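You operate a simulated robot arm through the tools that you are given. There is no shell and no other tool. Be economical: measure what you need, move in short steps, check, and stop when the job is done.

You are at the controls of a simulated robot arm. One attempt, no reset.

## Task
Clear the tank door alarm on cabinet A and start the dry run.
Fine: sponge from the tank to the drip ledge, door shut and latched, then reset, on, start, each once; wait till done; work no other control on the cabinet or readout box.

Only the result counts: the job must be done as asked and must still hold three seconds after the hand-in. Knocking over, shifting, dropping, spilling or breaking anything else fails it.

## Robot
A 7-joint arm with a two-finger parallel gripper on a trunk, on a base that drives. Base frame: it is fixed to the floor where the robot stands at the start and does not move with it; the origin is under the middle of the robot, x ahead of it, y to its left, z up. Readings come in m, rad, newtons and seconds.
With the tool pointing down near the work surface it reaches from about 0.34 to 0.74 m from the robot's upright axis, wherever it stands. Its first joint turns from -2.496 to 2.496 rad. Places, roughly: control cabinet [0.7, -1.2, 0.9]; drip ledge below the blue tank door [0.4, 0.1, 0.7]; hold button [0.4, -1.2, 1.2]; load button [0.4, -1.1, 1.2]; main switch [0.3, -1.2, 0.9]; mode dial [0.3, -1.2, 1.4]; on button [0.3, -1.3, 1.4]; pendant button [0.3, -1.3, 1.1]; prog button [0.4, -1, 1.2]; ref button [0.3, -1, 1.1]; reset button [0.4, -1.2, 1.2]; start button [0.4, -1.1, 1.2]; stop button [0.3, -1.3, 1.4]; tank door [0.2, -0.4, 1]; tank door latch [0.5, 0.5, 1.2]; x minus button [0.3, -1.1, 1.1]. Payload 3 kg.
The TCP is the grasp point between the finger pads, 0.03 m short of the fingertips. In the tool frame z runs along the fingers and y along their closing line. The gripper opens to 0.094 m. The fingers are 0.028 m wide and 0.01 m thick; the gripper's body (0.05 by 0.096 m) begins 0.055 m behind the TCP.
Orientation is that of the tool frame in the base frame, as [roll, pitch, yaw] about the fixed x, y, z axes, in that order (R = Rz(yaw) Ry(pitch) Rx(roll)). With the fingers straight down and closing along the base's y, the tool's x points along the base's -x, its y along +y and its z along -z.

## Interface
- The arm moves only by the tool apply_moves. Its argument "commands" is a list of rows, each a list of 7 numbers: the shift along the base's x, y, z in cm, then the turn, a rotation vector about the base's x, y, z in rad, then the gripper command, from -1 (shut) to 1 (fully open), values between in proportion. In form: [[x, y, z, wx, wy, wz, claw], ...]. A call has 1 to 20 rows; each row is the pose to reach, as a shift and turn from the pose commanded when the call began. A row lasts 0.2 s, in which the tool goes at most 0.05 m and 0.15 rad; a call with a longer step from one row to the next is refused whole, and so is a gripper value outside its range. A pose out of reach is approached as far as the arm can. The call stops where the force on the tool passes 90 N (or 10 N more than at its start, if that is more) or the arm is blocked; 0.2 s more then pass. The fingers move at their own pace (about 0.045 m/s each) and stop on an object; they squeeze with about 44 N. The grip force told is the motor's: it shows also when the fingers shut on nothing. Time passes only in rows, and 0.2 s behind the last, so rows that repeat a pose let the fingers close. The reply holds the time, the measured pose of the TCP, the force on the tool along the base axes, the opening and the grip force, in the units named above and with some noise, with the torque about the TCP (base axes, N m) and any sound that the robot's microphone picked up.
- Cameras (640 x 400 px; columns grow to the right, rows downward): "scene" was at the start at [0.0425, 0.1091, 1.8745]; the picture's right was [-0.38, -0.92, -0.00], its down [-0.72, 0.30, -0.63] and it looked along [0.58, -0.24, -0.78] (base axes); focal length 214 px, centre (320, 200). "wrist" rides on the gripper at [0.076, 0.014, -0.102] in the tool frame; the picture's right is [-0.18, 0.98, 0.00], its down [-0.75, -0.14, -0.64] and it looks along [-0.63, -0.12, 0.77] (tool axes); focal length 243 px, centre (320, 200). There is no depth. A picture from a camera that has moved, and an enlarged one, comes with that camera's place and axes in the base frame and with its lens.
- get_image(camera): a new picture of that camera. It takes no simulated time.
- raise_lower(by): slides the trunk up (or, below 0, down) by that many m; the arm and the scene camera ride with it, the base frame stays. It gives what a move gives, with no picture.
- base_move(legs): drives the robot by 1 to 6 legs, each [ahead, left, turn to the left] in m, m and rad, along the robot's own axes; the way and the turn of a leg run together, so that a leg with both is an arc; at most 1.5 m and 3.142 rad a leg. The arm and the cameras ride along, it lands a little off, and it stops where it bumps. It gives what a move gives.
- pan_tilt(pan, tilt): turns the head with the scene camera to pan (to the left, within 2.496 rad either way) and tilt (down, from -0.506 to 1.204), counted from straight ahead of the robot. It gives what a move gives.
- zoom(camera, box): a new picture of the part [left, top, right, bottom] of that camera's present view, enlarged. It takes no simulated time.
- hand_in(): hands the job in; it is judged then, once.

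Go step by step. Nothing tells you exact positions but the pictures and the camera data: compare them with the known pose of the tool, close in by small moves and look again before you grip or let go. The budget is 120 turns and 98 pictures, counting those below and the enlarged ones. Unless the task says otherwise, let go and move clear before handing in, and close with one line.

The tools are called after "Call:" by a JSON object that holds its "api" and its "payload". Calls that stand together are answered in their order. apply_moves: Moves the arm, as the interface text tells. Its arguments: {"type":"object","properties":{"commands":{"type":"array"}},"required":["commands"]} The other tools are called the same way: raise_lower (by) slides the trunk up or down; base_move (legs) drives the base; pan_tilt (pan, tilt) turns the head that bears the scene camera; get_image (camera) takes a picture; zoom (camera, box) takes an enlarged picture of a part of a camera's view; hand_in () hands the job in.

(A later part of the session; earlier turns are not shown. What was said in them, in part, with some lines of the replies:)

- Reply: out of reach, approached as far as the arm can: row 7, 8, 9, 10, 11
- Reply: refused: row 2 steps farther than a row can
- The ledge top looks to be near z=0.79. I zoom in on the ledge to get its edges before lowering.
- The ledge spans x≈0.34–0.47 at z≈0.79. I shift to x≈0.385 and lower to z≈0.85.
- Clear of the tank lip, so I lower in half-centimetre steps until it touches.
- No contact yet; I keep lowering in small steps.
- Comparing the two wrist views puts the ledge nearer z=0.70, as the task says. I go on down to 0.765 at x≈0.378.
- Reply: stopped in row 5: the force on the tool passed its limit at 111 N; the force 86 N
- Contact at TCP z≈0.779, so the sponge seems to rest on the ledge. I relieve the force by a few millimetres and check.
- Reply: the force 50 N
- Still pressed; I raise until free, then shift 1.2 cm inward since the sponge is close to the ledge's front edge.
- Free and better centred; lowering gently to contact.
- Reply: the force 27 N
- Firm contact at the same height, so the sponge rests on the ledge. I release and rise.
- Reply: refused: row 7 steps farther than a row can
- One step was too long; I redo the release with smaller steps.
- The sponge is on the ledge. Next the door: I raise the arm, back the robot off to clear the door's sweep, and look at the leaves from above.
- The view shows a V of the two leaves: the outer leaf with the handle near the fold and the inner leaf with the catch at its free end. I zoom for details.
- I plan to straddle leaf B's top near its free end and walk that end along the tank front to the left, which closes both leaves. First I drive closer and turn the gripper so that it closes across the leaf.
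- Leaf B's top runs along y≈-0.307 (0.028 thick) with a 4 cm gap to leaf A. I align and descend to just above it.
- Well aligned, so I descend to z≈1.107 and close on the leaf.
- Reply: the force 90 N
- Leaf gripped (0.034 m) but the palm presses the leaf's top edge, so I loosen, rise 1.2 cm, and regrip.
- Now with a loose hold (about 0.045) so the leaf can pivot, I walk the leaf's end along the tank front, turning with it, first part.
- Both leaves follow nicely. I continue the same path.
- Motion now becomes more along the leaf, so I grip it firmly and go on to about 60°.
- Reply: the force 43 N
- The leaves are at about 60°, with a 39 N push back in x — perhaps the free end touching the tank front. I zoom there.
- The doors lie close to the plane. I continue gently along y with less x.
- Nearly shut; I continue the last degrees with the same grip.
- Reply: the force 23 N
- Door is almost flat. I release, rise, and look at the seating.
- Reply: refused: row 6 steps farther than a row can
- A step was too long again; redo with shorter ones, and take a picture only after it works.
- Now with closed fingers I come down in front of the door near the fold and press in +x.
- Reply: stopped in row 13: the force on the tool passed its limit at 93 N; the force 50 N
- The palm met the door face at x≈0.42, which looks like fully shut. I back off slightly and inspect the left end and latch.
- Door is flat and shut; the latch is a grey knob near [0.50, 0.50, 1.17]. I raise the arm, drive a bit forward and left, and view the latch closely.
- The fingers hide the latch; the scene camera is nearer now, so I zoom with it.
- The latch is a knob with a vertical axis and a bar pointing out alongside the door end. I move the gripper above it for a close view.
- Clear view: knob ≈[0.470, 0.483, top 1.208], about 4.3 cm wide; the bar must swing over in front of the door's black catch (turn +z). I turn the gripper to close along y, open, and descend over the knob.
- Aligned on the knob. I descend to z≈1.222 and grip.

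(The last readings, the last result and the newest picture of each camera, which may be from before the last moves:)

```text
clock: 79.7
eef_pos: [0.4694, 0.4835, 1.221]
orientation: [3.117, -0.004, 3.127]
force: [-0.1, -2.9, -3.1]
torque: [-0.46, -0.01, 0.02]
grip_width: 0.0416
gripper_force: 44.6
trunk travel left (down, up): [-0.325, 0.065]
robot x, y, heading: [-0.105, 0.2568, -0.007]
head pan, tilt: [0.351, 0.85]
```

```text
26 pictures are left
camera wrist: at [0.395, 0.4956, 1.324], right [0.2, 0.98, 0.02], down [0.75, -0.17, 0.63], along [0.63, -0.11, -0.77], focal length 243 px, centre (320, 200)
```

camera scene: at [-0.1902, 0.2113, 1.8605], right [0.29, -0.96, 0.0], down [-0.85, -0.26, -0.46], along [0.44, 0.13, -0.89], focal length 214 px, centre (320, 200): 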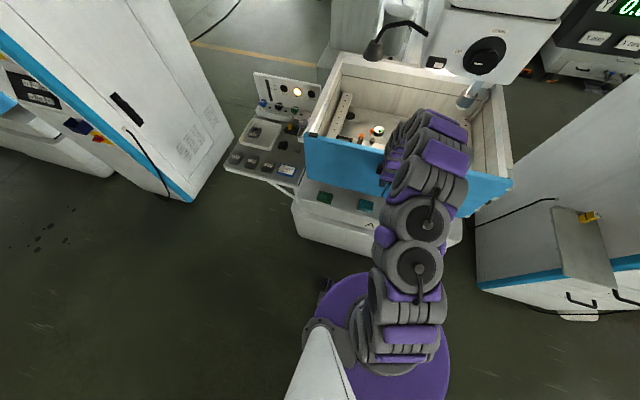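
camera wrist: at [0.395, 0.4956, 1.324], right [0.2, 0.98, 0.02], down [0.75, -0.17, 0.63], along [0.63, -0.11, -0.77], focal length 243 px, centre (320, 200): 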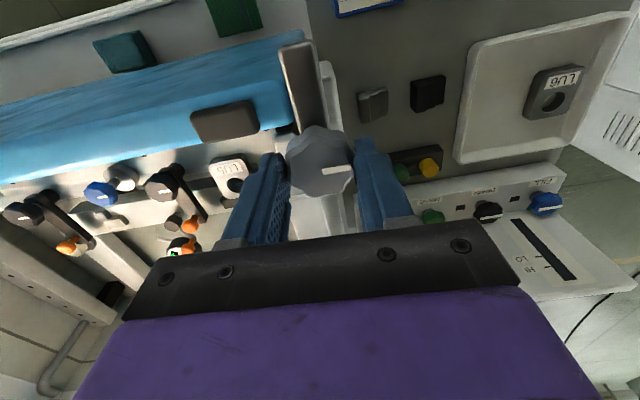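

Knob gripped (0.0416). I turn it by +z in steps.

Call:
{"api": "apply_moves", "payload": {"commands": [[0, 0, 0, 0, 0, 0.1, -1], [0, 0, 0, 0, 0, 0.2, -1], [0, 0, 0, 0, 0, 0.3, -1], [0, 0, 0, 0, 0, 0.4, -1], [0, 0, 0, 0, 0, 0.5, -1], [0, 0, 0, 0, 0, 0.5, -1]]}}

Call:
{"api": "get_image", "payload": {"camera": "wrist"}}

```text
clock: 81.1
eef_pos: [0.4705, 0.4818, 1.2197]
orientation: [3.115, -0.006, -2.655]
force: [9.7, -7.1, -10.1]
torque: [-0.66, -0.28, -0.03]
grip_width: 0.0416
gripper_force: 45.3
trunk travel left (down, up): [-0.325, 0.065]
robot x, y, heading: [-0.108, 0.2518, -0.005]
head pan, tilt: [0.351, 0.85]
```

```text
25 pictures are left
camera wrist: at [0.3984, 0.4572, 1.324], right [-0.29, 0.96, 0.02], down [0.74, 0.21, 0.63], along [0.6, 0.21, -0.77], focal length 243 px, centre (320, 200)
```

wrist: 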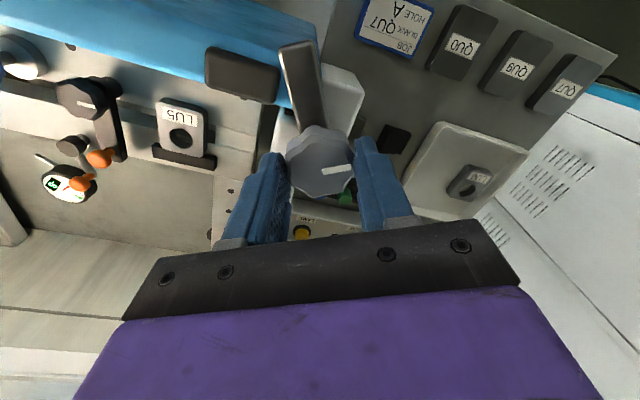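

The bar turns freely and swings over the door's end. I continue.

Call:
{"api": "apply_moves", "payload": {"commands": [[0, 0, 0, 0, 0, 0.1, -1], [0, 0, 0, 0, 0, 0.2, -1], [0, 0, 0, 0, 0, 0.3, -1], [0, 0, 0, 0, 0, 0.4, -1], [0, 0, 0, 0, 0, 0.5, -1], [0, 0, 0, 0, 0, 0.5, -1]]}}

Call:
{"api": "get_image", "payload": {"camera": "wrist"}}

```text
clock: 82.5
eef_pos: [0.471, 0.4817, 1.2206]
orientation: [3.114, -0.004, -2.157]
force: [19.1, -8.0, -1.4]
torque: [-0.63, -1.06, -0.02]
grip_width: 0.0416
gripper_force: 44.9
trunk travel left (down, up): [-0.325, 0.065]
robot x, y, heading: [-0.1041, 0.2546, -0.004]
head pan, tilt: [0.351, 0.85]
```

```text
24 pictures are left
camera wrist: at [0.4197, 0.4251, 1.3239], right [-0.72, 0.7, 0.03], down [0.55, 0.54, 0.64], along [0.43, 0.47, -0.77], focal length 243 px, centre (320, 200)
```

wrist: 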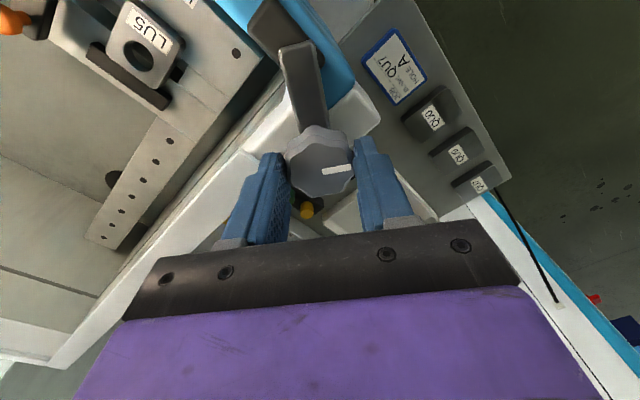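

Bar's tip reaches the catch with no resisting torque yet. I go on toward 90°.

Call:
{"api": "apply_moves", "payload": {"commands": [[0, 0, 0, 0, 0, 0.1, -1], [0, 0, 0, 0, 0, 0.2, -1], [0, 0, 0, 0, 0, 0.3, -1], [0, 0, 0, 0, 0, 0.4, -1], [0, 0, 0, 0, 0, 0.5, -1], [0, 0, 0, 0, 0, 0.57, -1], [0, 0, 0, 0, 0, 0.57, -1]]}}

Call:
{"api": "zoom", "payload": {"camera": "wrist", "box": [200, 0, 440, 220]}}

```text
clock: 84.1
eef_pos: [0.4705, 0.4785, 1.2206]
orientation: [3.116, 0.0, -1.587]
force: [28.1, -20.7, 1.9]
torque: [-0.35, -1.28, -0.81]
grip_width: 0.0415
gripper_force: 44.5
trunk travel left (down, up): [-0.325, 0.065]
robot x, y, heading: [-0.104, 0.248, -0.005]
head pan, tilt: [0.351, 0.85]
```

```text
1.82 times, centred on (320, 110) of wrist
camera zoom: at [0.4591, 0.4026, 1.3237], right [-0.98, 0.2, 0.03], down [0.17, 0.75, 0.64], along [0.11, 0.63, -0.77], focal length 441 px, centre (320, 364)
```

zoom: 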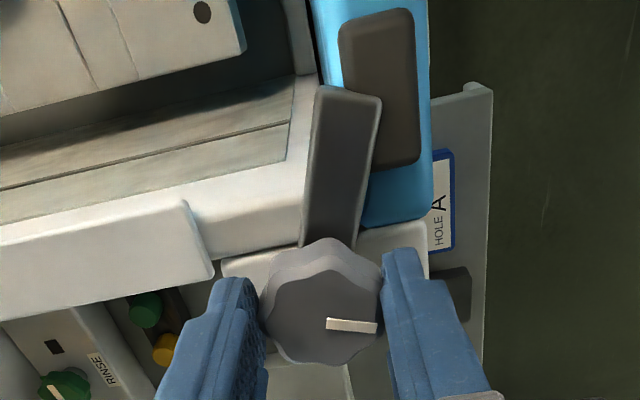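

The bar now lies along the wall over the leaf's top by the catch, with a resisting torque. A small extra turn to check it is at its stop.

Call:
{"api": "apply_moves", "payload": {"commands": [[0, 0, 0, 0, 0, 0.08, -1], [0, 0, 0, 0, 0, 0.12, -1], [0, 0, 0, 0, 0, 0.12, -1]]}}

Call:
{"api": "zoom", "payload": {"camera": "wrist", "box": [200, 0, 440, 220]}}

```text
clock: 84.9
eef_pos: [0.4724, 0.481, 1.2209]
orientation: [3.113, -0.003, -1.466]
force: [35.1, -10.4, 2.9]
torque: [-0.54, -1.6, -0.54]
grip_width: 0.0414
gripper_force: 45.0
trunk travel left (down, up): [-0.325, 0.065]
robot x, y, heading: [-0.1068, 0.2521, -0.006]
head pan, tilt: [0.351, 0.85]
```

```text
1.82 times, centred on (320, 110) of wrist
camera zoom: at [0.4686, 0.4041, 1.3236], right [-1.0, 0.08, 0.03], down [0.08, 0.77, 0.64], along [0.03, 0.64, -0.77], focal length 441 px, centre (320, 364)
```

zoom: 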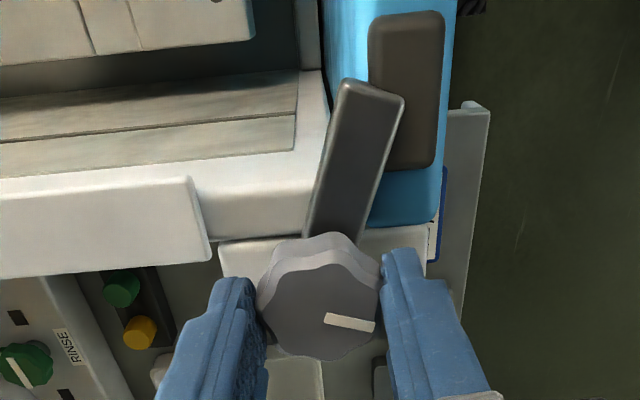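

The gripper slipped while the bar stayed: it's at its stop, latched. I release, rise, and back off.

Call:
{"api": "apply_moves", "payload": {"commands": [[0, 0, 0, 0, 0, 0, 0.3], [0, 0, 0, 0, 0, 0, 0.5], [0, 0, 0, 0, 0, 0, 0.5], [0, 0, 3, 0, 0, 0, 0.5], [0, 0, 7, 0, 0, 0, 0.5], [0, 0, 11, 0, 0, 0, 0], [0, 0, 15, 0, 0, 0, -1], [0, 0, 18, 0, 0, 0, -1], [-4, -2, 18, 0, 0, 0, -1], [-8, -4, 18, 0, 0, 0, -1], [-12, -6, 18, 0, 0, 0, -1], [-16, -9, 18, 0, 0, 0, -1], [-20, -12, 18, 0, 0, 0, -1]]}}

Call:
{"api": "pan_tilt", "payload": {"pan": 0.1, "tilt": 0.9}}

Call:
{"api": "get_image", "payload": {"camera": "scene"}}

```text
clock: 87.7
eef_pos: [0.266, 0.3611, 1.4008]
orientation: [3.119, -0.003, -1.467]
force: [0.2, -0.1, 0.2]
torque: [0.01, 0.0, 0.01]
grip_width: 0.0
gripper_force: 32.9
trunk travel left (down, up): [-0.325, 0.065]
robot x, y, heading: [-0.1076, 0.2541, -0.0]
head pan, tilt: [0.351, 0.85]
```

```text
clock: 88.5
eef_pos: [0.2684, 0.3642, 1.4018]
orientation: [3.117, -0.003, -1.468]
force: [-0.3, 0.0, 0.0]
torque: [0.02, 0.0, 0.0]
grip_width: 0.0
gripper_force: 33.1
trunk travel left (down, up): [-0.325, 0.065]
robot x, y, heading: [-0.1045, 0.2515, -0.002]
head pan, tilt: [0.099, 0.901]
```

```text
21 pictures are left
camera scene: at [-0.0562, 0.4055, 1.8731], right [0.09, -1.0, 0.0], down [-0.78, -0.07, -0.62], along [0.62, 0.06, -0.78], focal length 214 px, centre (320, 200)
```

scene: 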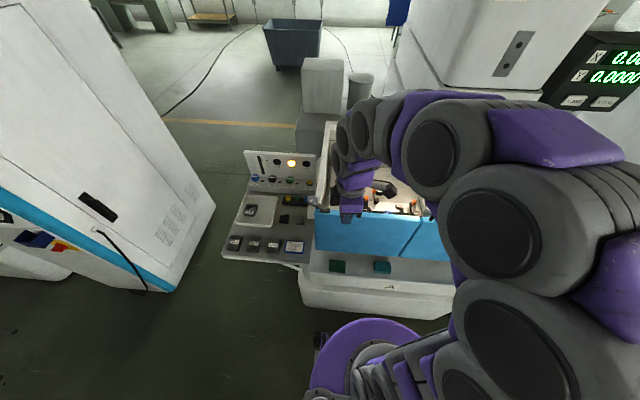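

Door shut and latched, sponge on the ledge. Now I drive back and right to stand before the cabinet and look at its panel.

Call:
{"api": "base_move", "payload": {"legs": [[-0.22, 0, 0], [0, -1.4, 0]]}}

Call:
{"api": "pan_tilt", "payload": {"pan": 0.0, "tilt": 0.7}}

Call:
{"api": "get_image", "payload": {"camera": "scene"}}

```text
clock: 96.8
eef_pos: [0.0631, -1.0276, 1.4026]
orientation: [3.116, -0.006, -1.434]
force: [0.5, -0.3, -0.8]
torque: [0.03, 0.0, 0.0]
grip_width: 0.0
gripper_force: 33.1
trunk travel left (down, up): [-0.325, 0.065]
robot x, y, heading: [-0.304, -1.1533, 0.027]
head pan, tilt: [0.099, 0.901]
```

```text
clock: 97.5
eef_pos: [0.0625, -1.0295, 1.4003]
orientation: [3.116, -0.006, -1.435]
force: [0.4, 0.4, -0.4]
torque: [-0.03, 0.01, 0.0]
grip_width: 0.0
gripper_force: 33.1
trunk travel left (down, up): [-0.325, 0.065]
robot x, y, heading: [-0.3066, -1.1501, 0.024]
head pan, tilt: [0.0, 0.7]
```

```text
20 pictures are left
camera scene: at [-0.2532, -1.0053, 1.8892], right [0.03, -1.0, 0.0], down [-0.65, -0.02, -0.76], along [0.76, 0.02, -0.65], focal length 214 px, centre (320, 200)
```

scene: 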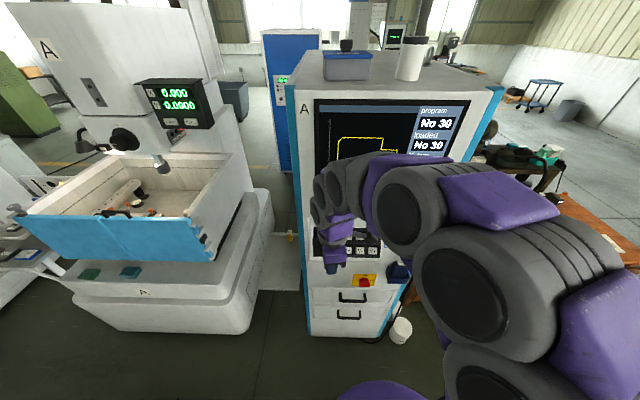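

The cabinet stands ahead and the door looks well shut. I turn the tool to point forward with the camera on top: first a yaw turn.

Call:
{"api": "apply_moves", "payload": {"commands": [[0, 0, 0, 0, 0, 0.14, -1], [0, 0, 0, 0, 0, 0.28, -1], [0, 0, 0, 0, 0, 0.42, -1], [0, 0, 0, 0, 0, 0.56, -1], [0, 0, 0, 0, 0, 0.7, -1], [0, 0, 0, 0, 0, 0.84, -1], [0, 0, 0, 0, 0, 0.98, -1], [0, 0, 0, 0, 0, 1.12, -1], [0, 0, 0, 0, 0, 1.26, -1], [0, 0, 0, 0, 0, 1.4, -1], [0, 0, 0, 0, 0, 1.435, -1]]}}

Call:
{"api": "apply_moves", "payload": {"commands": [[0, 0, 0, 0, -0.14, 0, -1], [0, 0, 0, 0, -0.28, 0, -1], [0, 0, 0, 0, -0.42, 0, -1], [0, 0, 0, 0, -0.56, 0, -1], [0, 0, 0, 0, -0.7, 0, -1], [0, 0, 0, 0, -0.84, 0, -1], [0, 0, 0, 0, -0.98, 0, -1], [0, 0, 0, 0, -1.12, 0, -1], [0, 0, 0, 0, -1.26, 0, -1], [0, 0, 0, 0, -1.4, 0, -1], [0, 0, 0, 0, -1.54, 0, -1]]}}

```text
clock: 99.9
eef_pos: [0.0638, -1.0276, 1.4014]
orientation: [3.117, -0.004, 0.002]
force: [-0.3, -0.8, 0.8]
torque: [-0.03, -0.01, 0.02]
grip_width: 0.0002
gripper_force: 32.9
trunk travel left (down, up): [-0.325, 0.065]
robot x, y, heading: [-0.3069, -1.1503, 0.024]
head pan, tilt: [0.0, 0.7]
```

```text
clock: 102.5
eef_pos: [0.1023, -0.9156, 1.5557]
orientation: [-1.69, -1.122, -1.489]
force: [0.2, 0.4, -0.2]
torque: [-0.03, -0.01, -0.03]
grip_width: 0.0004
gripper_force: 32.7
out of reach, approached as far as the arm can: row 5, 6, 7, 8, 9, 10, 11
trunk travel left (down, up): [-0.325, 0.065]
robot x, y, heading: [-0.3079, -1.1494, 0.029]
head pan, tilt: [0.0, 0.7]
stopped in row 11: the arm was blocked; the commanded pose is now the measured one
```

The tool already points forward (+x), just rolled about 25° about its axis, which is fine. I look at the panel now.

Call:
{"api": "get_image", "payload": {"camera": "wrist"}}

Call:
{"api": "get_image", "payload": {"camera": "scene"}}

```text
19 pictures are left
camera wrist: at [0.0018, -0.9585, 1.6237], right [-0.05, -0.81, -0.59], down [-0.66, 0.47, -0.59], along [0.75, 0.36, -0.56], focal length 243 px, centre (320, 200)
```

wrist: 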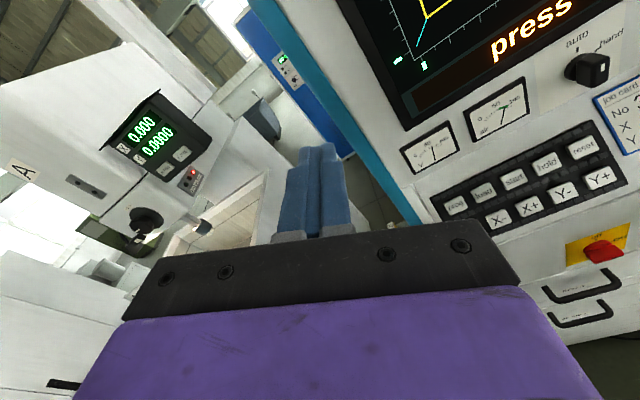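

```text
18 pictures are left
camera scene: at [-0.2543, -1.0054, 1.8893], right [0.03, -1.0, 0.0], down [-0.64, -0.02, -0.76], along [0.76, 0.02, -0.64], focal length 214 px, centre (320, 200)
```

scene: 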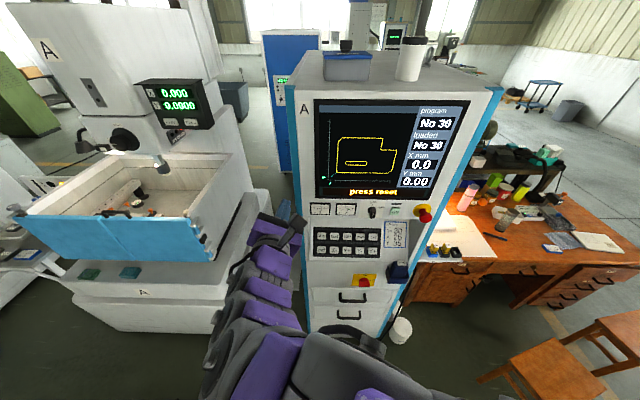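

The screen says "press reset", so the door is accepted. The arm is clear of the view; I zoom in on the panel.

Call:
{"api": "zoom", "payload": {"camera": "scene", "box": [295, 185, 445, 275]}}

```text
4.27 times, centred on (370, 230) of scene
camera zoom: at [-0.2543, -1.0054, 1.8893], right [0.03, -1.0, 0.0], down [-0.64, -0.02, -0.76], along [0.76, 0.02, -0.64], focal length 915 px, centre (107, 72)
```

zoom: 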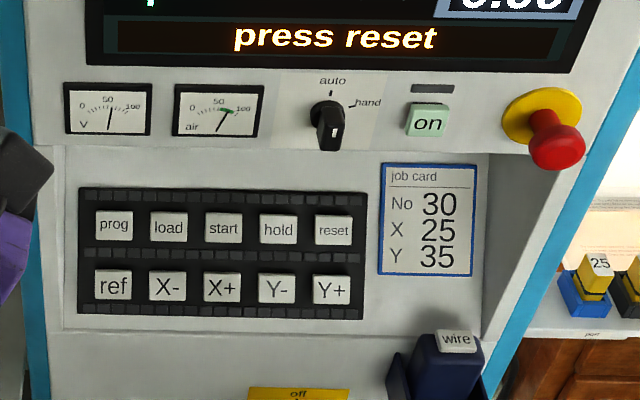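

Reset ≈[0.355, -1.220, 1.172], start ≈[0.347, -1.107, 1.18], on ≈[0.33, -1.27, 1.35]. I bring the fist in front of reset, staying 12 cm off.

Call:
{"api": "apply_moves", "payload": {"commands": [[0, -2.8, -3.5, 0, 0, 0, -1], [0, -5.6, -7, 0, 0, 0, -1], [0, -8.4, -10.5, 0, 0, 0, -1], [0, -11.2, -14, 0, 0, 0, -1], [0, -14, -17.5, 0, 0, 0, -1], [0, -16.8, -21, 0, 0, 0, -1], [1, -19.6, -24.5, 0, 0, 0, -1], [3, -22.4, -28, 0, 0, 0, -1], [5, -25.2, -31.5, 0, 0, 0, -1], [7, -28, -35, 0, 0, 0, -1], [9, -30.4, -38.4, 0, 0, 0, -1], [9, -30.4, -38.4, 0, 0, 0, -1]]}}

```text
clock: 105.1
eef_pos: [0.189, -1.16, 1.0909]
orientation: [-1.64, -1.124, -1.537]
force: [0.3, -0.4, -0.7]
torque: [0.05, -0.03, -0.01]
grip_width: 0.0
gripper_force: 33.4
out of reach, approached as far as the arm can: row 1, 2, 3, 4, 5, 6, 7, 8, 9, 10, 11, 12
trunk travel left (down, up): [-0.325, 0.065]
robot x, y, heading: [-0.3054, -1.1507, 0.023]
head pan, tilt: [0.0, 0.7]
```

Close but limited; I correct toward x 0.24 in front of reset and see whether reach is better there.

Call:
{"api": "apply_moves", "payload": {"commands": [[2, -1.5, 2, 0, 0, 0, -1], [4, -3, 4, 0, 0, 0, -1], [6, -4.5, 6, 0, 0, 0, -1], [6, -6, 8.1, 0, 0, 0, -1], [6, -6, 8.1, 0, 0, 0, -1]]}}

Call:
{"api": "get_image", "payload": {"camera": "scene"}}

```text
clock: 106.3
eef_pos: [0.2204, -1.2126, 1.1012]
orientation: [-1.657, -1.131, -1.518]
force: [-0.3, -0.4, -1.8]
torque: [-0.01, -0.06, 0.03]
grip_width: 0.0
gripper_force: 33.2
out of reach, approached as far as the arm can: row 1, 2, 3, 4, 5
trunk travel left (down, up): [-0.325, 0.065]
robot x, y, heading: [-0.3077, -1.1526, 0.025]
head pan, tilt: [0.0, 0.7]
```

```text
16 pictures are left
camera scene: at [-0.251, -1.0093, 1.8895], right [0.03, -1.0, 0.0], down [-0.65, -0.02, -0.76], along [0.76, 0.02, -0.65], focal length 214 px, centre (320, 200)
```

scene: 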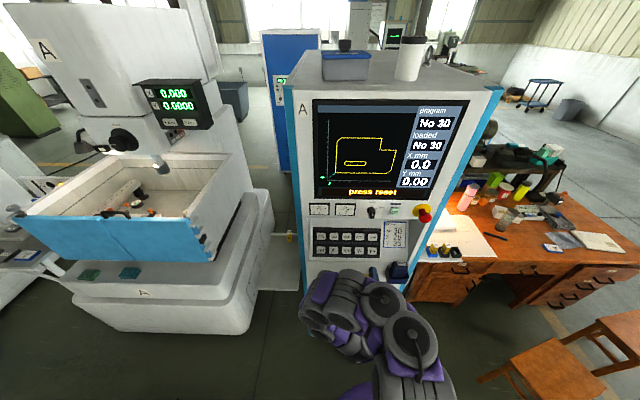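

The arm is near a joint limit in this roll. I roll the tool further about its own axis (+x), which should ease it.

Call:
{"api": "apply_moves", "payload": {"commands": [[0, 0, 0, 0.14, 0, 0, -1], [0, 0, 0, 0.28, 0, 0, -1], [0, 0, 0, 0.42, 0, 0, -1], [0, 0, 0, 0.56, 0, 0, -1], [0, 0, 0, 0.7, 0, 0, -1], [0, 0, 0, 0.84, 0, 0, -1], [0, 0, 0, 0.98, 0, 0, -1], [0, 0, 0, 1.08, 0, 0, -1], [0, 0, 2, 1.08, 0, 0, -1], [0, 0, 4, 1.08, 0, 0, -1], [0, 0, 7, 1.08, 0, 0, -1], [0, 0, 7, 1.08, 0, 0, -1]]}}

```text
clock: 108.9
eef_pos: [0.2274, -1.2106, 1.1041]
orientation: [-1.609, -0.044, -1.538]
force: [-0.5, -0.1, -0.1]
torque: [0.0, 0.01, -0.01]
grip_width: 0.0002
gripper_force: 32.9
out of reach, approached as far as the arm can: row 6, 9, 10, 11, 12
trunk travel left (down, up): [-0.325, 0.065]
robot x, y, heading: [-0.3082, -1.1522, 0.03]
head pan, tilt: [0.0, 0.7]
```

Still limited upward. I back the base off 12 cm to give the arm room and try raising again.

Call:
{"api": "base_move", "payload": {"legs": [[-0.12, 0, 0]]}}

Call:
{"api": "apply_moves", "payload": {"commands": [[3, 0, 2, 0, 0, 0, -1], [6, 0, 4, 0, 0, 0, -1], [8, -0.5, 6, 0, 0, 0, -1], [10, -1, 7, 0, 0, 0, -1], [10, -1, 7, 0, 0, 0, -1]]}}

```text
clock: 110.2
eef_pos: [0.1053, -1.2129, 1.1035]
orientation: [-1.609, -0.044, -1.537]
force: [0.0, -0.4, 0.4]
torque: [0.05, 0.01, -0.02]
grip_width: 0.0
gripper_force: 33.1
trunk travel left (down, up): [-0.325, 0.065]
robot x, y, heading: [-0.4282, -1.1546, 0.025]
head pan, tilt: [0.0, 0.7]
```

```text
clock: 111.4
eef_pos: [0.2032, -1.2245, 1.1724]
orientation: [-1.608, -0.042, -1.538]
force: [-0.1, 0.8, 0.2]
torque: [0.01, 0.0, 0.04]
grip_width: 0.0
gripper_force: 33.3
trunk travel left (down, up): [-0.325, 0.065]
robot x, y, heading: [-0.4324, -1.1576, 0.027]
head pan, tilt: [0.0, 0.7]
```

Now it moves freely. I advance to about 2.5 cm from reset and look.

Call:
{"api": "apply_moves", "payload": {"commands": [[3, 0.2, 0, 0, 0, 0, -1], [6, 0.4, 0, 0, 0, 0, -1], [8, 0.4, 0, 0, 0, 0, -1], [9.5, 0.4, 0, 0, 0, 0, -1], [9.5, 0.4, 0, 0, 0, 0, -1]]}}

Call:
{"api": "get_image", "payload": {"camera": "wrist"}}

Call:
{"api": "zoom", "payload": {"camera": "scene", "box": [295, 165, 445, 255]}}

```text
clock: 112.6
eef_pos: [0.2986, -1.2206, 1.1735]
orientation: [-1.607, -0.046, -1.535]
force: [0.2, 0.4, 0.3]
torque: [0.01, 0.02, 0.02]
grip_width: 0.0
gripper_force: 32.8
trunk travel left (down, up): [-0.325, 0.065]
robot x, y, heading: [-0.4277, -1.1544, 0.028]
head pan, tilt: [0.0, 0.7]
```

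```text
15 pictures are left
camera wrist: at [0.1989, -1.3007, 1.1667], right [-0.04, 0.14, -0.99], down [-0.66, 0.74, 0.13], along [0.75, 0.66, 0.06], focal length 243 px, centre (320, 200)
```

wrist: 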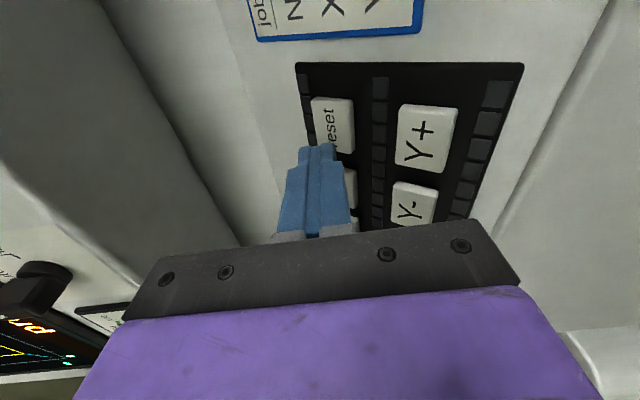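

```text
4.27 times, centred on (370, 210) of scene
camera zoom: at [-0.3728, -1.011, 1.8894], right [0.03, -1.0, 0.0], down [-0.65, -0.02, -0.76], along [0.76, 0.02, -0.65], focal length 915 px, centre (107, 157)
```

zoom: 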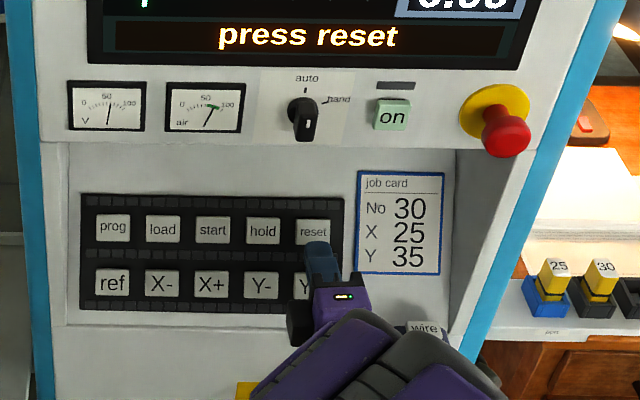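

The tip is slightly high and left of reset's centre (≈y -1.225, z 1.163). I adjust and advance in small steps.

Call:
{"api": "apply_moves", "payload": {"commands": [[0, -0.5, -0.9, 0, 0, 0, -1], [0.8, -0.5, -0.9, 0, 0, 0, -1], [1.6, -0.5, -0.9, 0, 0, 0, -1], [1.6, -0.5, -0.9, 0, 0, 0, -1]]}}

Call:
{"api": "apply_moves", "payload": {"commands": [[0.4, 0, 0, 0, 0, 0, -1], [0.4, 0, 0, 0, 0, 0, -1]]}}

```text
clock: 113.6
eef_pos: [0.3153, -1.2268, 1.1642]
orientation: [-1.609, -0.044, -1.537]
force: [0.2, -0.3, -0.8]
torque: [0.0, -0.02, -0.01]
grip_width: 0.0
gripper_force: 32.9
trunk travel left (down, up): [-0.325, 0.065]
robot x, y, heading: [-0.4312, -1.1553, 0.028]
head pan, tilt: [0.0, 0.7]
```

```text
clock: 114.2
eef_pos: [0.3206, -1.2253, 1.1646]
orientation: [-1.607, -0.044, -1.538]
force: [0.1, -1.3, -0.4]
torque: [0.0, 0.03, 0.03]
grip_width: 0.0
gripper_force: 32.9
trunk travel left (down, up): [-0.325, 0.065]
robot x, y, heading: [-0.4301, -1.1552, 0.027]
head pan, tilt: [0.0, 0.7]
```

Call:
{"api": "apply_moves", "payload": {"commands": [[0.4, 0, 0, 0, 0, 0, -1], [0.4, 0, 0, 0, 0, 0, -1]]}}

Call:
{"api": "apply_moves", "payload": {"commands": [[0.4, 0, 0, 0, 0, 0, -1], [0.4, 0, 0, 0, 0, 0, -1]]}}

```text
clock: 114.8
eef_pos: [0.3235, -1.2255, 1.1649]
orientation: [-1.608, -0.042, -1.538]
force: [-0.4, 0.2, -0.3]
torque: [-0.02, 0.01, 0.06]
grip_width: 0.0
gripper_force: 32.9
trunk travel left (down, up): [-0.325, 0.065]
robot x, y, heading: [-0.4256, -1.1549, 0.027]
head pan, tilt: [0.0, 0.7]
```

```text
clock: 115.4
eef_pos: [0.326, -1.2264, 1.1641]
orientation: [-1.608, -0.045, -1.539]
force: [-1.7, -1.1, -1.2]
torque: [-0.01, 0.04, -0.04]
grip_width: 0.0001
gripper_force: 33.0
trunk travel left (down, up): [-0.325, 0.065]
robot x, y, heading: [-0.4286, -1.1537, 0.021]
head pan, tilt: [0.0, 0.7]
heard: click
```

A click was heard. I retract straight back and read the screen.

Call:
{"api": "apply_moves", "payload": {"commands": [[-2, 0, 0, 0, 0, 0, -1], [-5, 0, 0, 0, 0, 0, -1], [-8, 0, 0, 0, 0, 0, -1], [-8, 0, 0, 0, 0, 0, -1]]}}

Call:
{"api": "zoom", "payload": {"camera": "scene", "box": [295, 75, 455, 235]}}

```text
clock: 116.4
eef_pos: [0.2485, -1.2244, 1.1647]
orientation: [-1.608, -0.044, -1.537]
force: [0.2, 0.1, 0.3]
torque: [0.02, 0.02, 0.02]
grip_width: 0.0
gripper_force: 33.7
trunk travel left (down, up): [-0.325, 0.065]
robot x, y, heading: [-0.4281, -1.1548, 0.027]
head pan, tilt: [0.0, 0.7]
```

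```text
2.50 times, centred on (375, 155) of scene
camera zoom: at [-0.3726, -1.0099, 1.8893], right [0.03, -1.0, 0.0], down [-0.65, -0.02, -0.76], along [0.76, 0.02, -0.65], focal length 536 px, centre (182, 312)
```

zoom: 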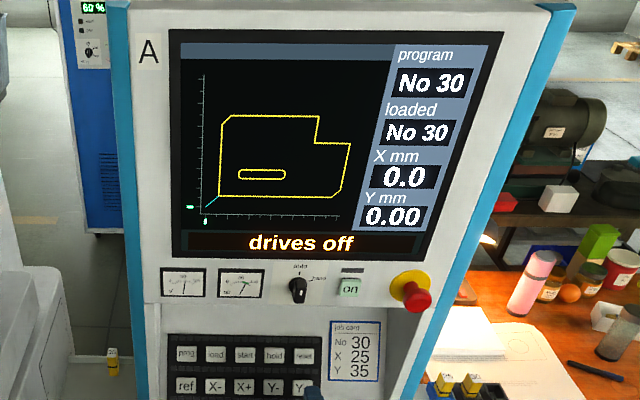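

Reset worked ("drives off"). Next "on" at ≈[0.314, -1.262, 1.36]; I move in front of it and look.

Call:
{"api": "apply_moves", "payload": {"commands": [[-3, 0, 3, 0, 0, 0, -1], [-4, -1, 7, 0, 0, 0, -1], [-4, -2, 11, 0, 0, 0, -1], [-4, -3, 15, 0, 0, 0, -1], [-4, -3.8, 19.6, 0, 0, 0, -1], [-1.5, -3.8, 19.6, 0, 0, 0, -1], [-1.5, -3.8, 19.6, 0, 0, 0, -1]]}}

Call:
{"api": "get_image", "payload": {"camera": "wrist"}}

Call:
{"api": "zoom", "payload": {"camera": "scene", "box": [335, 145, 435, 225]}}

```text
clock: 118.0
eef_pos: [0.2303, -1.2613, 1.3611]
orientation: [-1.605, -0.043, -1.537]
force: [0.2, -0.1, -0.2]
torque: [-0.02, 0.06, -0.02]
grip_width: 0.0003
gripper_force: 33.0
trunk travel left (down, up): [-0.325, 0.065]
robot x, y, heading: [-0.4305, -1.154, 0.029]
head pan, tilt: [0.0, 0.7]
```

```text
12 pictures are left
camera wrist: at [0.1302, -1.3412, 1.3547], right [-0.04, 0.14, -0.99], down [-0.66, 0.74, 0.13], along [0.75, 0.66, 0.06], focal length 243 px, centre (320, 200)
```

wrist: 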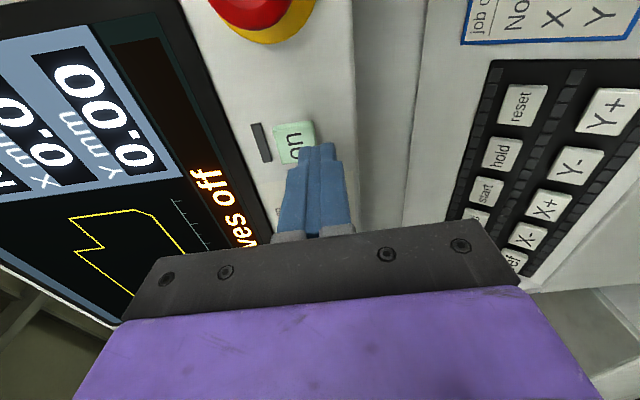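

```text
5.00 times, centred on (385, 185) of scene
camera zoom: at [-0.3748, -1.0095, 1.8893], right [0.03, -1.0, 0.0], down [-0.64, -0.02, -0.76], along [0.76, 0.02, -0.65], focal length 1072 px, centre (-5, 275)
```

zoom: 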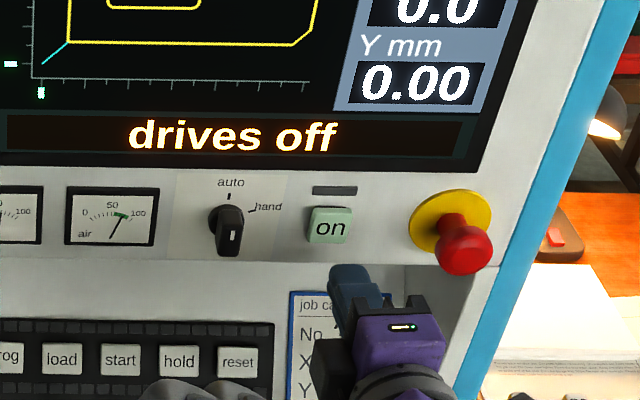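

Better fix: "on" ≈[0.29–0.31, -1.255, 1.377]. I adjust up 1.7 cm and step in.

Call:
{"api": "apply_moves", "payload": {"commands": [[0, 0.5, 1.7, 0, 0, 0, -1], [0.8, 0.5, 1.7, 0, 0, 0, -1], [1.2, 0.5, 1.7, 0, 0, 0, -1], [1.2, 0.5, 1.7, 0, 0, 0, -1]]}}

Call:
{"api": "zoom", "payload": {"camera": "wrist", "box": [220, 60, 400, 220]}}

```text
clock: 119.0
eef_pos: [0.2444, -1.2558, 1.3775]
orientation: [-1.609, -0.044, -1.538]
force: [0.4, 0.4, 0.6]
torque: [0.02, -0.01, -0.01]
grip_width: 0.0001
gripper_force: 32.6
trunk travel left (down, up): [-0.325, 0.065]
robot x, y, heading: [-0.4284, -1.1536, 0.026]
head pan, tilt: [0.0, 0.7]
```

```text
2.50 times, centred on (310, 140) of wrist
camera zoom: at [0.1449, -1.3365, 1.3715], right [-0.04, 0.14, -0.99], down [-0.66, 0.74, 0.13], along [0.75, 0.66, 0.06], focal length 606 px, centre (345, 350)
```

zoom: 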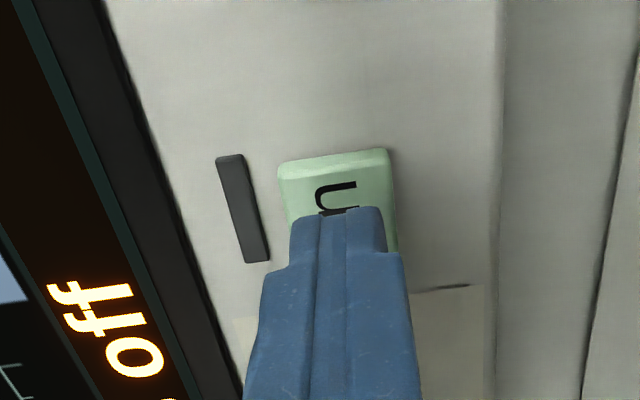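

Well aligned. I step in until the click.

Call:
{"api": "apply_moves", "payload": {"commands": [[0.5, 0, 0, 0, 0, 0, -1], [1.0, 0, 0, 0, 0, 0, -1], [1.0, 0, 0, 0, 0, 0, -1]]}}

Call:
{"api": "apply_moves", "payload": {"commands": [[0.4, 0, 0, 0, 0, 0, -1], [0.4, 0, 0, 0, 0, 0, -1]]}}

Call:
{"api": "apply_moves", "payload": {"commands": [[0.4, 0, 0, 0, 0, 0, -1], [0.4, 0, 0, 0, 0, 0, -1]]}}

```text
clock: 119.8
eef_pos: [0.2556, -1.2576, 1.3778]
orientation: [-1.61, -0.044, -1.539]
force: [-0.7, 0.1, 0.1]
torque: [-0.01, 0.0, -0.01]
grip_width: 0.0
gripper_force: 33.1
trunk travel left (down, up): [-0.325, 0.065]
robot x, y, heading: [-0.4267, -1.1552, 0.03]
head pan, tilt: [0.0, 0.7]
```

```text
clock: 120.4
eef_pos: [0.2591, -1.2573, 1.3773]
orientation: [-1.606, -0.042, -1.539]
force: [0.5, -0.3, 0.1]
torque: [0.01, -0.02, 0.02]
grip_width: 0.0002
gripper_force: 32.6
trunk travel left (down, up): [-0.325, 0.065]
robot x, y, heading: [-0.4291, -1.1513, 0.026]
head pan, tilt: [0.0, 0.7]
```

```text
clock: 121.0
eef_pos: [0.2616, -1.2566, 1.3782]
orientation: [-1.605, -0.043, -1.539]
force: [-1.1, 0.1, 0.1]
torque: [-0.01, 0.01, 0.01]
grip_width: 0.0
gripper_force: 32.7
trunk travel left (down, up): [-0.325, 0.065]
robot x, y, heading: [-0.4307, -1.1542, 0.03]
head pan, tilt: [0.0, 0.7]
```

Call:
{"api": "apply_moves", "payload": {"commands": [[0.4, 0, 0, 0, 0, 0, -1], [0.4, 0, 0, 0, 0, 0, -1]]}}

Call:
{"api": "apply_moves", "payload": {"commands": [[0.4, 0, 0, 0, 0, 0, -1], [0.4, 0, 0, 0, 0, 0, -1]]}}

```text
clock: 121.6
eef_pos: [0.266, -1.2572, 1.3784]
orientation: [-1.604, -0.042, -1.542]
force: [-5.9, -0.1, -2.5]
torque: [0.05, 0.05, -0.09]
grip_width: 0.0
gripper_force: 32.8
trunk travel left (down, up): [-0.325, 0.065]
robot x, y, heading: [-0.4279, -1.1563, 0.031]
head pan, tilt: [0.0, 0.7]
heard: click
```

```text
clock: 122.2
eef_pos: [0.2668, -1.2564, 1.3779]
orientation: [-1.602, -0.043, -1.545]
force: [-23.7, 1.5, -10.5]
torque: [0.13, 0.27, -0.25]
grip_width: 0.0
gripper_force: 32.7
trunk travel left (down, up): [-0.325, 0.065]
robot x, y, heading: [-0.4289, -1.1536, 0.025]
head pan, tilt: [0.0, 0.7]
```

Clicked. I retract, move in front of start (≈y -1.111, z 1.167), and check the screen.

Call:
{"api": "apply_moves", "payload": {"commands": [[-3, 0, 0, 0, 0, 0, -1], [-6, 0, 0, 0, 0, 0, -1], [-7, 0, -4, 0, 0, 0, -1], [-7, 1, -8, 0, 0, 0, -1], [-7, 4, -12, 0, 0, 0, -1], [-7, 8, -15, 0, 0, 0, -1], [-7, 12, -18, 0, 0, 0, -1], [-7, 14.4, -21, 0, 0, 0, -1], [-3, 14.4, -21, 0, 0, 0, -1], [1, 14.4, -21, 0, 0, 0, -1], [3, 14.4, -21, 0, 0, 0, -1], [3, 14.4, -21, 0, 0, 0, -1]]}}

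Call:
{"api": "get_image", "payload": {"camera": "wrist"}}

Call:
{"api": "zoom", "payload": {"camera": "scene", "box": [295, 115, 455, 235]}}

```text
clock: 124.8
eef_pos: [0.3023, -1.1114, 1.1674]
orientation: [-1.61, -0.044, -1.538]
force: [-0.2, -0.8, -0.5]
torque: [-0.01, -0.03, 0.02]
grip_width: 0.0
gripper_force: 33.0
out of reach, approached as far as the arm can: row 3
trunk travel left (down, up): [-0.325, 0.065]
robot x, y, heading: [-0.4281, -1.1558, 0.023]
head pan, tilt: [0.0, 0.7]
```

```text
9 pictures are left
camera wrist: at [0.2023, -1.1917, 1.161], right [-0.04, 0.14, -0.99], down [-0.66, 0.74, 0.13], along [0.75, 0.66, 0.06], focal length 243 px, centre (320, 200)
```

wrist: 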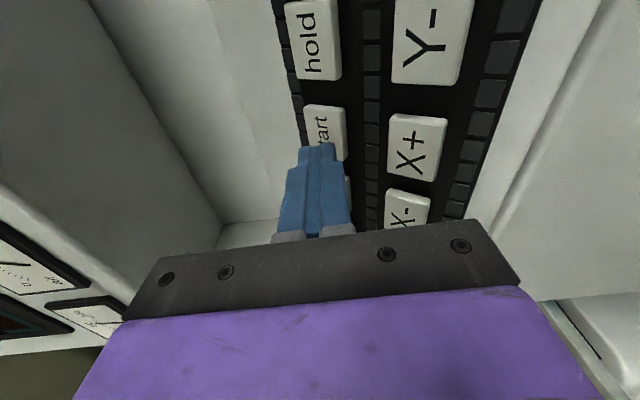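

```text
3.33 times, centred on (375, 175) of scene
camera zoom: at [-0.3727, -1.0073, 1.8891], right [0.03, -1.0, 0.0], down [-0.65, -0.02, -0.76], along [0.76, 0.02, -0.65], focal length 715 px, centre (137, 283)
```

zoom: 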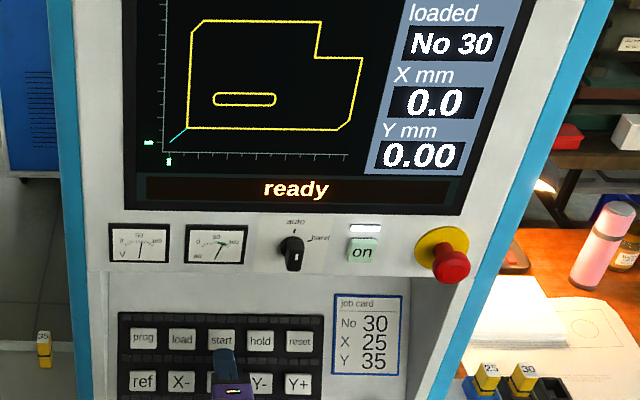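

Screen says "ready". I shift slightly (y -0.5, z -0.4 cm) and press start.

Call:
{"api": "apply_moves", "payload": {"commands": [[0, -0.5, -0.4, 0, 0, 0, -1], [0.7, -0.5, -0.4, 0, 0, 0, -1], [1.3, -0.5, -0.4, 0, 0, 0, -1], [1.3, -0.5, -0.4, 0, 0, 0, -1]]}}

Call:
{"api": "apply_moves", "payload": {"commands": [[0.4, 0, 0, 0, 0, 0, -1], [0.4, 0, 0, 0, 0, 0, -1]]}}

Call:
{"api": "apply_moves", "payload": {"commands": [[0.4, 0, 0, 0, 0, 0, -1], [0.4, 0, 0, 0, 0, 0, -1]]}}

```text
clock: 125.8
eef_pos: [0.3141, -1.1172, 1.1635]
orientation: [-1.608, -0.043, -1.537]
force: [0.1, 0.8, -0.5]
torque: [0.01, 0.01, 0.03]
grip_width: 0.0
gripper_force: 32.7
trunk travel left (down, up): [-0.325, 0.065]
robot x, y, heading: [-0.4255, -1.1554, 0.026]
head pan, tilt: [0.0, 0.7]
```

```text
clock: 126.4
eef_pos: [0.3191, -1.1178, 1.1646]
orientation: [-1.609, -0.044, -1.536]
force: [0.1, 0.3, 0.8]
torque: [0.02, 0.05, 0.0]
grip_width: 0.0
gripper_force: 33.3
trunk travel left (down, up): [-0.325, 0.065]
robot x, y, heading: [-0.428, -1.1577, 0.027]
head pan, tilt: [0.0, 0.7]
```

```text
clock: 127.0
eef_pos: [0.3228, -1.1178, 1.1642]
orientation: [-1.611, -0.043, -1.538]
force: [-0.5, -0.7, 0.5]
torque: [0.0, 0.03, 0.0]
grip_width: 0.0
gripper_force: 32.9
trunk travel left (down, up): [-0.325, 0.065]
robot x, y, heading: [-0.4278, -1.153, 0.028]
head pan, tilt: [0.0, 0.7]
```

Call:
{"api": "apply_moves", "payload": {"commands": [[0.4, 0, 0, 0, 0, 0, -1], [0.4, 0, 0, 0, 0, 0, -1]]}}

```text
clock: 127.6
eef_pos: [0.3272, -1.119, 1.164]
orientation: [-1.607, -0.044, -1.538]
force: [-1.2, 1.0, 1.1]
torque: [0.01, 0.0, 0.03]
grip_width: 0.0001
gripper_force: 32.8
trunk travel left (down, up): [-0.325, 0.065]
robot x, y, heading: [-0.4284, -1.1567, 0.029]
head pan, tilt: [0.0, 0.7]
heard: click
```

Start clicked. I retract well clear and look at the screen.

Call:
{"api": "apply_moves", "payload": {"commands": [[-2, 0, 0, 0, 0, 0, -1], [-5, 0, 0, 0, 0, 0, -1], [-9, 0, 0, 0, 0, 0, -1], [-12, 0, 0, 0, 0, 0, -1], [-12, 0, 0, 0, 0, 0, -1]]}}

Call:
{"api": "zoom", "payload": {"camera": "scene", "box": [295, 75, 455, 235]}}

```text
clock: 128.8
eef_pos: [0.2046, -1.1174, 1.1651]
orientation: [-1.608, -0.043, -1.537]
force: [0.0, 0.0, -0.1]
torque: [0.02, 0.02, 0.05]
grip_width: 0.0002
gripper_force: 33.1
trunk travel left (down, up): [-0.325, 0.065]
robot x, y, heading: [-0.431, -1.1484, 0.031]
head pan, tilt: [0.0, 0.7]
```

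```text
2.50 times, centred on (375, 155) of scene
camera zoom: at [-0.3729, -1.0082, 1.8891], right [0.03, -1.0, 0.0], down [-0.65, -0.02, -0.76], along [0.76, 0.02, -0.65], focal length 536 px, centre (182, 312)
```

zoom: 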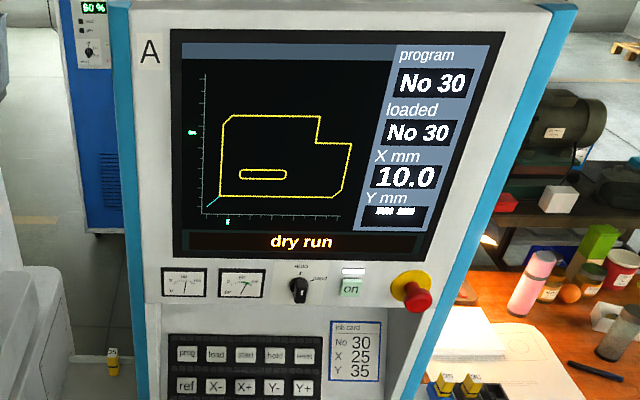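

The dry run is going. I wait in place some seconds.

Call:
{"api": "apply_moves", "payload": {"commands": [[0, 0, 0, 0, 0, 0, -1], [0, 0, 0, 0, 0, 0, -1], [0, 0, 0, 0, 0, 0, -1], [0, 0, 0, 0, 0, 0, -1], [0, 0, 0, 0, 0, 0, -1], [0, 0, 0, 0, 0, 0, -1], [0, 0, 0, 0, 0, 0, -1], [0, 0, 0, 0, 0, 0, -1], [0, 0, 0, 0, 0, 0, -1], [0, 0, 0, 0, 0, 0, -1], [0, 0, 0, 0, 0, 0, -1], [0, 0, 0, 0, 0, 0, -1], [0, 0, 0, 0, 0, 0, -1], [0, 0, 0, 0, 0, 0, -1], [0, 0, 0, 0, 0, 0, -1], [0, 0, 0, 0, 0, 0, -1], [0, 0, 0, 0, 0, 0, -1], [0, 0, 0, 0, 0, 0, -1], [0, 0, 0, 0, 0, 0, -1], [0, 0, 0, 0, 0, 0, -1]]}}

Call:
{"api": "apply_moves", "payload": {"commands": [[0, 0, 0, 0, 0, 0, -1], [0, 0, 0, 0, 0, 0, -1], [0, 0, 0, 0, 0, 0, -1], [0, 0, 0, 0, 0, 0, -1], [0, 0, 0, 0, 0, 0, -1], [0, 0, 0, 0, 0, 0, -1], [0, 0, 0, 0, 0, 0, -1], [0, 0, 0, 0, 0, 0, -1], [0, 0, 0, 0, 0, 0, -1], [0, 0, 0, 0, 0, 0, -1], [0, 0, 0, 0, 0, 0, -1], [0, 0, 0, 0, 0, 0, -1], [0, 0, 0, 0, 0, 0, -1], [0, 0, 0, 0, 0, 0, -1], [0, 0, 0, 0, 0, 0, -1], [0, 0, 0, 0, 0, 0, -1], [0, 0, 0, 0, 0, 0, -1], [0, 0, 0, 0, 0, 0, -1], [0, 0, 0, 0, 0, 0, -1], [0, 0, 0, 0, 0, 0, -1]]}}

Call:
{"api": "get_image", "payload": {"camera": "scene"}}

```text
clock: 133.0
eef_pos: [0.2048, -1.1174, 1.1658]
orientation: [-1.609, -0.044, -1.537]
force: [0.0, 0.0, -0.7]
torque: [0.0, -0.03, 0.04]
grip_width: 0.0
gripper_force: 32.8
trunk travel left (down, up): [-0.325, 0.065]
robot x, y, heading: [-0.4262, -1.156, 0.03]
head pan, tilt: [0.0, 0.7]
```

```text
clock: 137.2
eef_pos: [0.2055, -1.1175, 1.1646]
orientation: [-1.61, -0.043, -1.538]
force: [-0.6, 0.0, -0.3]
torque: [0.02, 0.01, -0.01]
grip_width: 0.0
gripper_force: 32.5
trunk travel left (down, up): [-0.325, 0.065]
robot x, y, heading: [-0.4293, -1.1507, 0.024]
head pan, tilt: [0.0, 0.7]
```

```text
6 pictures are left
camera scene: at [-0.3733, -1.0084, 1.8892], right [0.03, -1.0, 0.0], down [-0.65, -0.02, -0.76], along [0.76, 0.02, -0.65], focal length 214 px, centre (320, 200)
```

scene: 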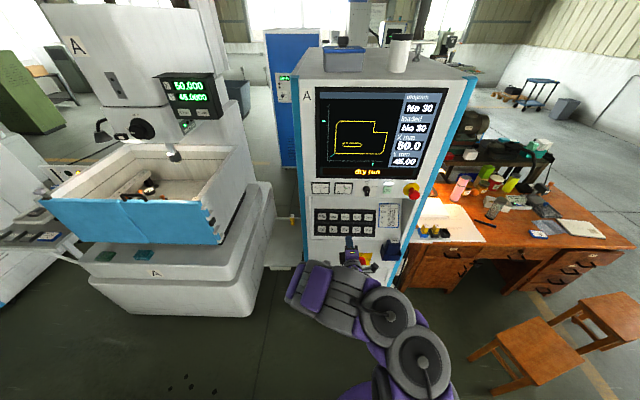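

Still running (X 80, Y 45). I wait more.

Call:
{"api": "apply_moves", "payload": {"commands": [[0, 0, 0, 0, 0, 0, -1], [0, 0, 0, 0, 0, 0, -1], [0, 0, 0, 0, 0, 0, -1], [0, 0, 0, 0, 0, 0, -1], [0, 0, 0, 0, 0, 0, -1], [0, 0, 0, 0, 0, 0, -1], [0, 0, 0, 0, 0, 0, -1], [0, 0, 0, 0, 0, 0, -1], [0, 0, 0, 0, 0, 0, -1], [0, 0, 0, 0, 0, 0, -1], [0, 0, 0, 0, 0, 0, -1], [0, 0, 0, 0, 0, 0, -1], [0, 0, 0, 0, 0, 0, -1], [0, 0, 0, 0, 0, 0, -1], [0, 0, 0, 0, 0, 0, -1], [0, 0, 0, 0, 0, 0, -1], [0, 0, 0, 0, 0, 0, -1], [0, 0, 0, 0, 0, 0, -1], [0, 0, 0, 0, 0, 0, -1], [0, 0, 0, 0, 0, 0, -1]]}}

Call:
{"api": "apply_moves", "payload": {"commands": [[0, 0, 0, 0, 0, 0, -1], [0, 0, 0, 0, 0, 0, -1], [0, 0, 0, 0, 0, 0, -1], [0, 0, 0, 0, 0, 0, -1], [0, 0, 0, 0, 0, 0, -1], [0, 0, 0, 0, 0, 0, -1], [0, 0, 0, 0, 0, 0, -1], [0, 0, 0, 0, 0, 0, -1], [0, 0, 0, 0, 0, 0, -1], [0, 0, 0, 0, 0, 0, -1], [0, 0, 0, 0, 0, 0, -1], [0, 0, 0, 0, 0, 0, -1], [0, 0, 0, 0, 0, 0, -1], [0, 0, 0, 0, 0, 0, -1], [0, 0, 0, 0, 0, 0, -1], [0, 0, 0, 0, 0, 0, -1], [0, 0, 0, 0, 0, 0, -1], [0, 0, 0, 0, 0, 0, -1], [0, 0, 0, 0, 0, 0, -1], [0, 0, 0, 0, 0, 0, -1]]}}

Call:
{"api": "apply_moves", "payload": {"commands": [[0, 0, 0, 0, 0, 0, -1], [0, 0, 0, 0, 0, 0, -1], [0, 0, 0, 0, 0, 0, -1], [0, 0, 0, 0, 0, 0, -1], [0, 0, 0, 0, 0, 0, -1], [0, 0, 0, 0, 0, 0, -1], [0, 0, 0, 0, 0, 0, -1], [0, 0, 0, 0, 0, 0, -1], [0, 0, 0, 0, 0, 0, -1], [0, 0, 0, 0, 0, 0, -1], [0, 0, 0, 0, 0, 0, -1], [0, 0, 0, 0, 0, 0, -1], [0, 0, 0, 0, 0, 0, -1], [0, 0, 0, 0, 0, 0, -1], [0, 0, 0, 0, 0, 0, -1], [0, 0, 0, 0, 0, 0, -1], [0, 0, 0, 0, 0, 0, -1], [0, 0, 0, 0, 0, 0, -1], [0, 0, 0, 0, 0, 0, -1], [0, 0, 0, 0, 0, 0, -1]]}}

Call:
{"api": "zoom", "payload": {"camera": "scene", "box": [295, 75, 455, 235]}}

```text
clock: 141.4
eef_pos: [0.2046, -1.1171, 1.166]
orientation: [-1.608, -0.044, -1.538]
force: [-0.4, -0.5, -0.1]
torque: [0.04, -0.02, 0.02]
grip_width: 0.0
gripper_force: 33.2
trunk travel left (down, up): [-0.325, 0.065]
robot x, y, heading: [-0.4305, -1.1557, 0.03]
head pan, tilt: [0.0, 0.7]
```

```text
clock: 145.6
eef_pos: [0.2041, -1.1173, 1.1662]
orientation: [-1.609, -0.042, -1.538]
force: [0.3, 0.1, 0.2]
torque: [-0.02, 0.03, -0.01]
grip_width: 0.0001
gripper_force: 33.1
trunk travel left (down, up): [-0.325, 0.065]
robot x, y, heading: [-0.43, -1.1568, 0.024]
head pan, tilt: [0.0, 0.7]
```

```text
clock: 149.8
eef_pos: [0.2052, -1.1181, 1.1655]
orientation: [-1.609, -0.045, -1.537]
force: [0.5, 0.2, 0.0]
torque: [-0.01, -0.03, -0.01]
grip_width: 0.0001
gripper_force: 32.8
trunk travel left (down, up): [-0.325, 0.065]
robot x, y, heading: [-0.4307, -1.1539, 0.026]
head pan, tilt: [0.0, 0.7]
```

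```text
2.50 times, centred on (375, 155) of scene
camera zoom: at [-0.3733, -1.0084, 1.8892], right [0.03, -1.0, 0.0], down [-0.65, -0.02, -0.76], along [0.76, 0.02, -0.65], focal length 536 px, centre (182, 312)
```

zoom: 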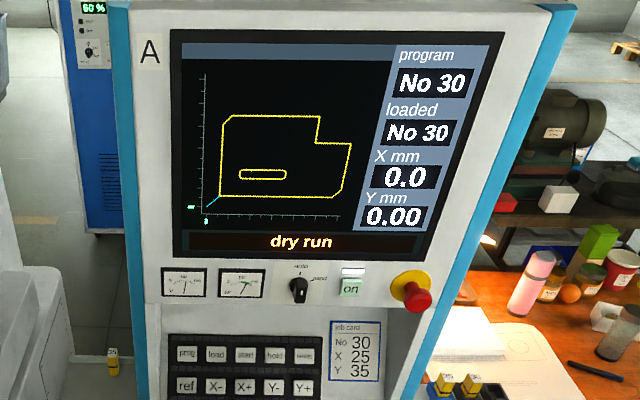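

Back at 0/0 but still "dry run"; I wait a bit more.

Call:
{"api": "apply_moves", "payload": {"commands": [[0, 0, 0, 0, 0, 0, -1], [0, 0, 0, 0, 0, 0, -1], [0, 0, 0, 0, 0, 0, -1], [0, 0, 0, 0, 0, 0, -1], [0, 0, 0, 0, 0, 0, -1], [0, 0, 0, 0, 0, 0, -1], [0, 0, 0, 0, 0, 0, -1], [0, 0, 0, 0, 0, 0, -1], [0, 0, 0, 0, 0, 0, -1], [0, 0, 0, 0, 0, 0, -1], [0, 0, 0, 0, 0, 0, -1], [0, 0, 0, 0, 0, 0, -1], [0, 0, 0, 0, 0, 0, -1], [0, 0, 0, 0, 0, 0, -1], [0, 0, 0, 0, 0, 0, -1], [0, 0, 0, 0, 0, 0, -1], [0, 0, 0, 0, 0, 0, -1], [0, 0, 0, 0, 0, 0, -1], [0, 0, 0, 0, 0, 0, -1], [0, 0, 0, 0, 0, 0, -1]]}}

Call:
{"api": "zoom", "payload": {"camera": "scene", "box": [295, 75, 455, 235]}}

```text
clock: 154.0
eef_pos: [0.2046, -1.1168, 1.1664]
orientation: [-1.608, -0.044, -1.539]
force: [0.3, 0.2, 0.5]
torque: [0.04, 0.0, 0.03]
grip_width: 0.0
gripper_force: 33.1
trunk travel left (down, up): [-0.325, 0.065]
robot x, y, heading: [-0.4331, -1.1538, 0.029]
head pan, tilt: [0.0, 0.7]
```

```text
2.50 times, centred on (375, 155) of scene
camera zoom: at [-0.3733, -1.0084, 1.8892], right [0.03, -1.0, 0.0], down [-0.65, -0.02, -0.76], along [0.76, 0.02, -0.65], focal length 536 px, centre (182, 312)
```

zoom: 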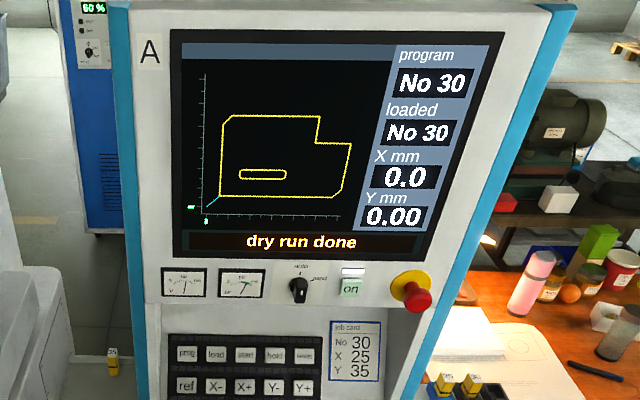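

The screen reads "dry run done"; sponge is on the ledge, door shut and latched, and the arm is clear. I hand in.

Call:
{"api": "hand_in", "payload": {}}

```text
The job is handed in.
```

The tank door alarm on cabinet A is cleared and the dry run has finished; the screen reads "dry run done". The sponge is on the drip ledge and the door is shut and latched. I pressed reset, on and start once each and worked no other control.
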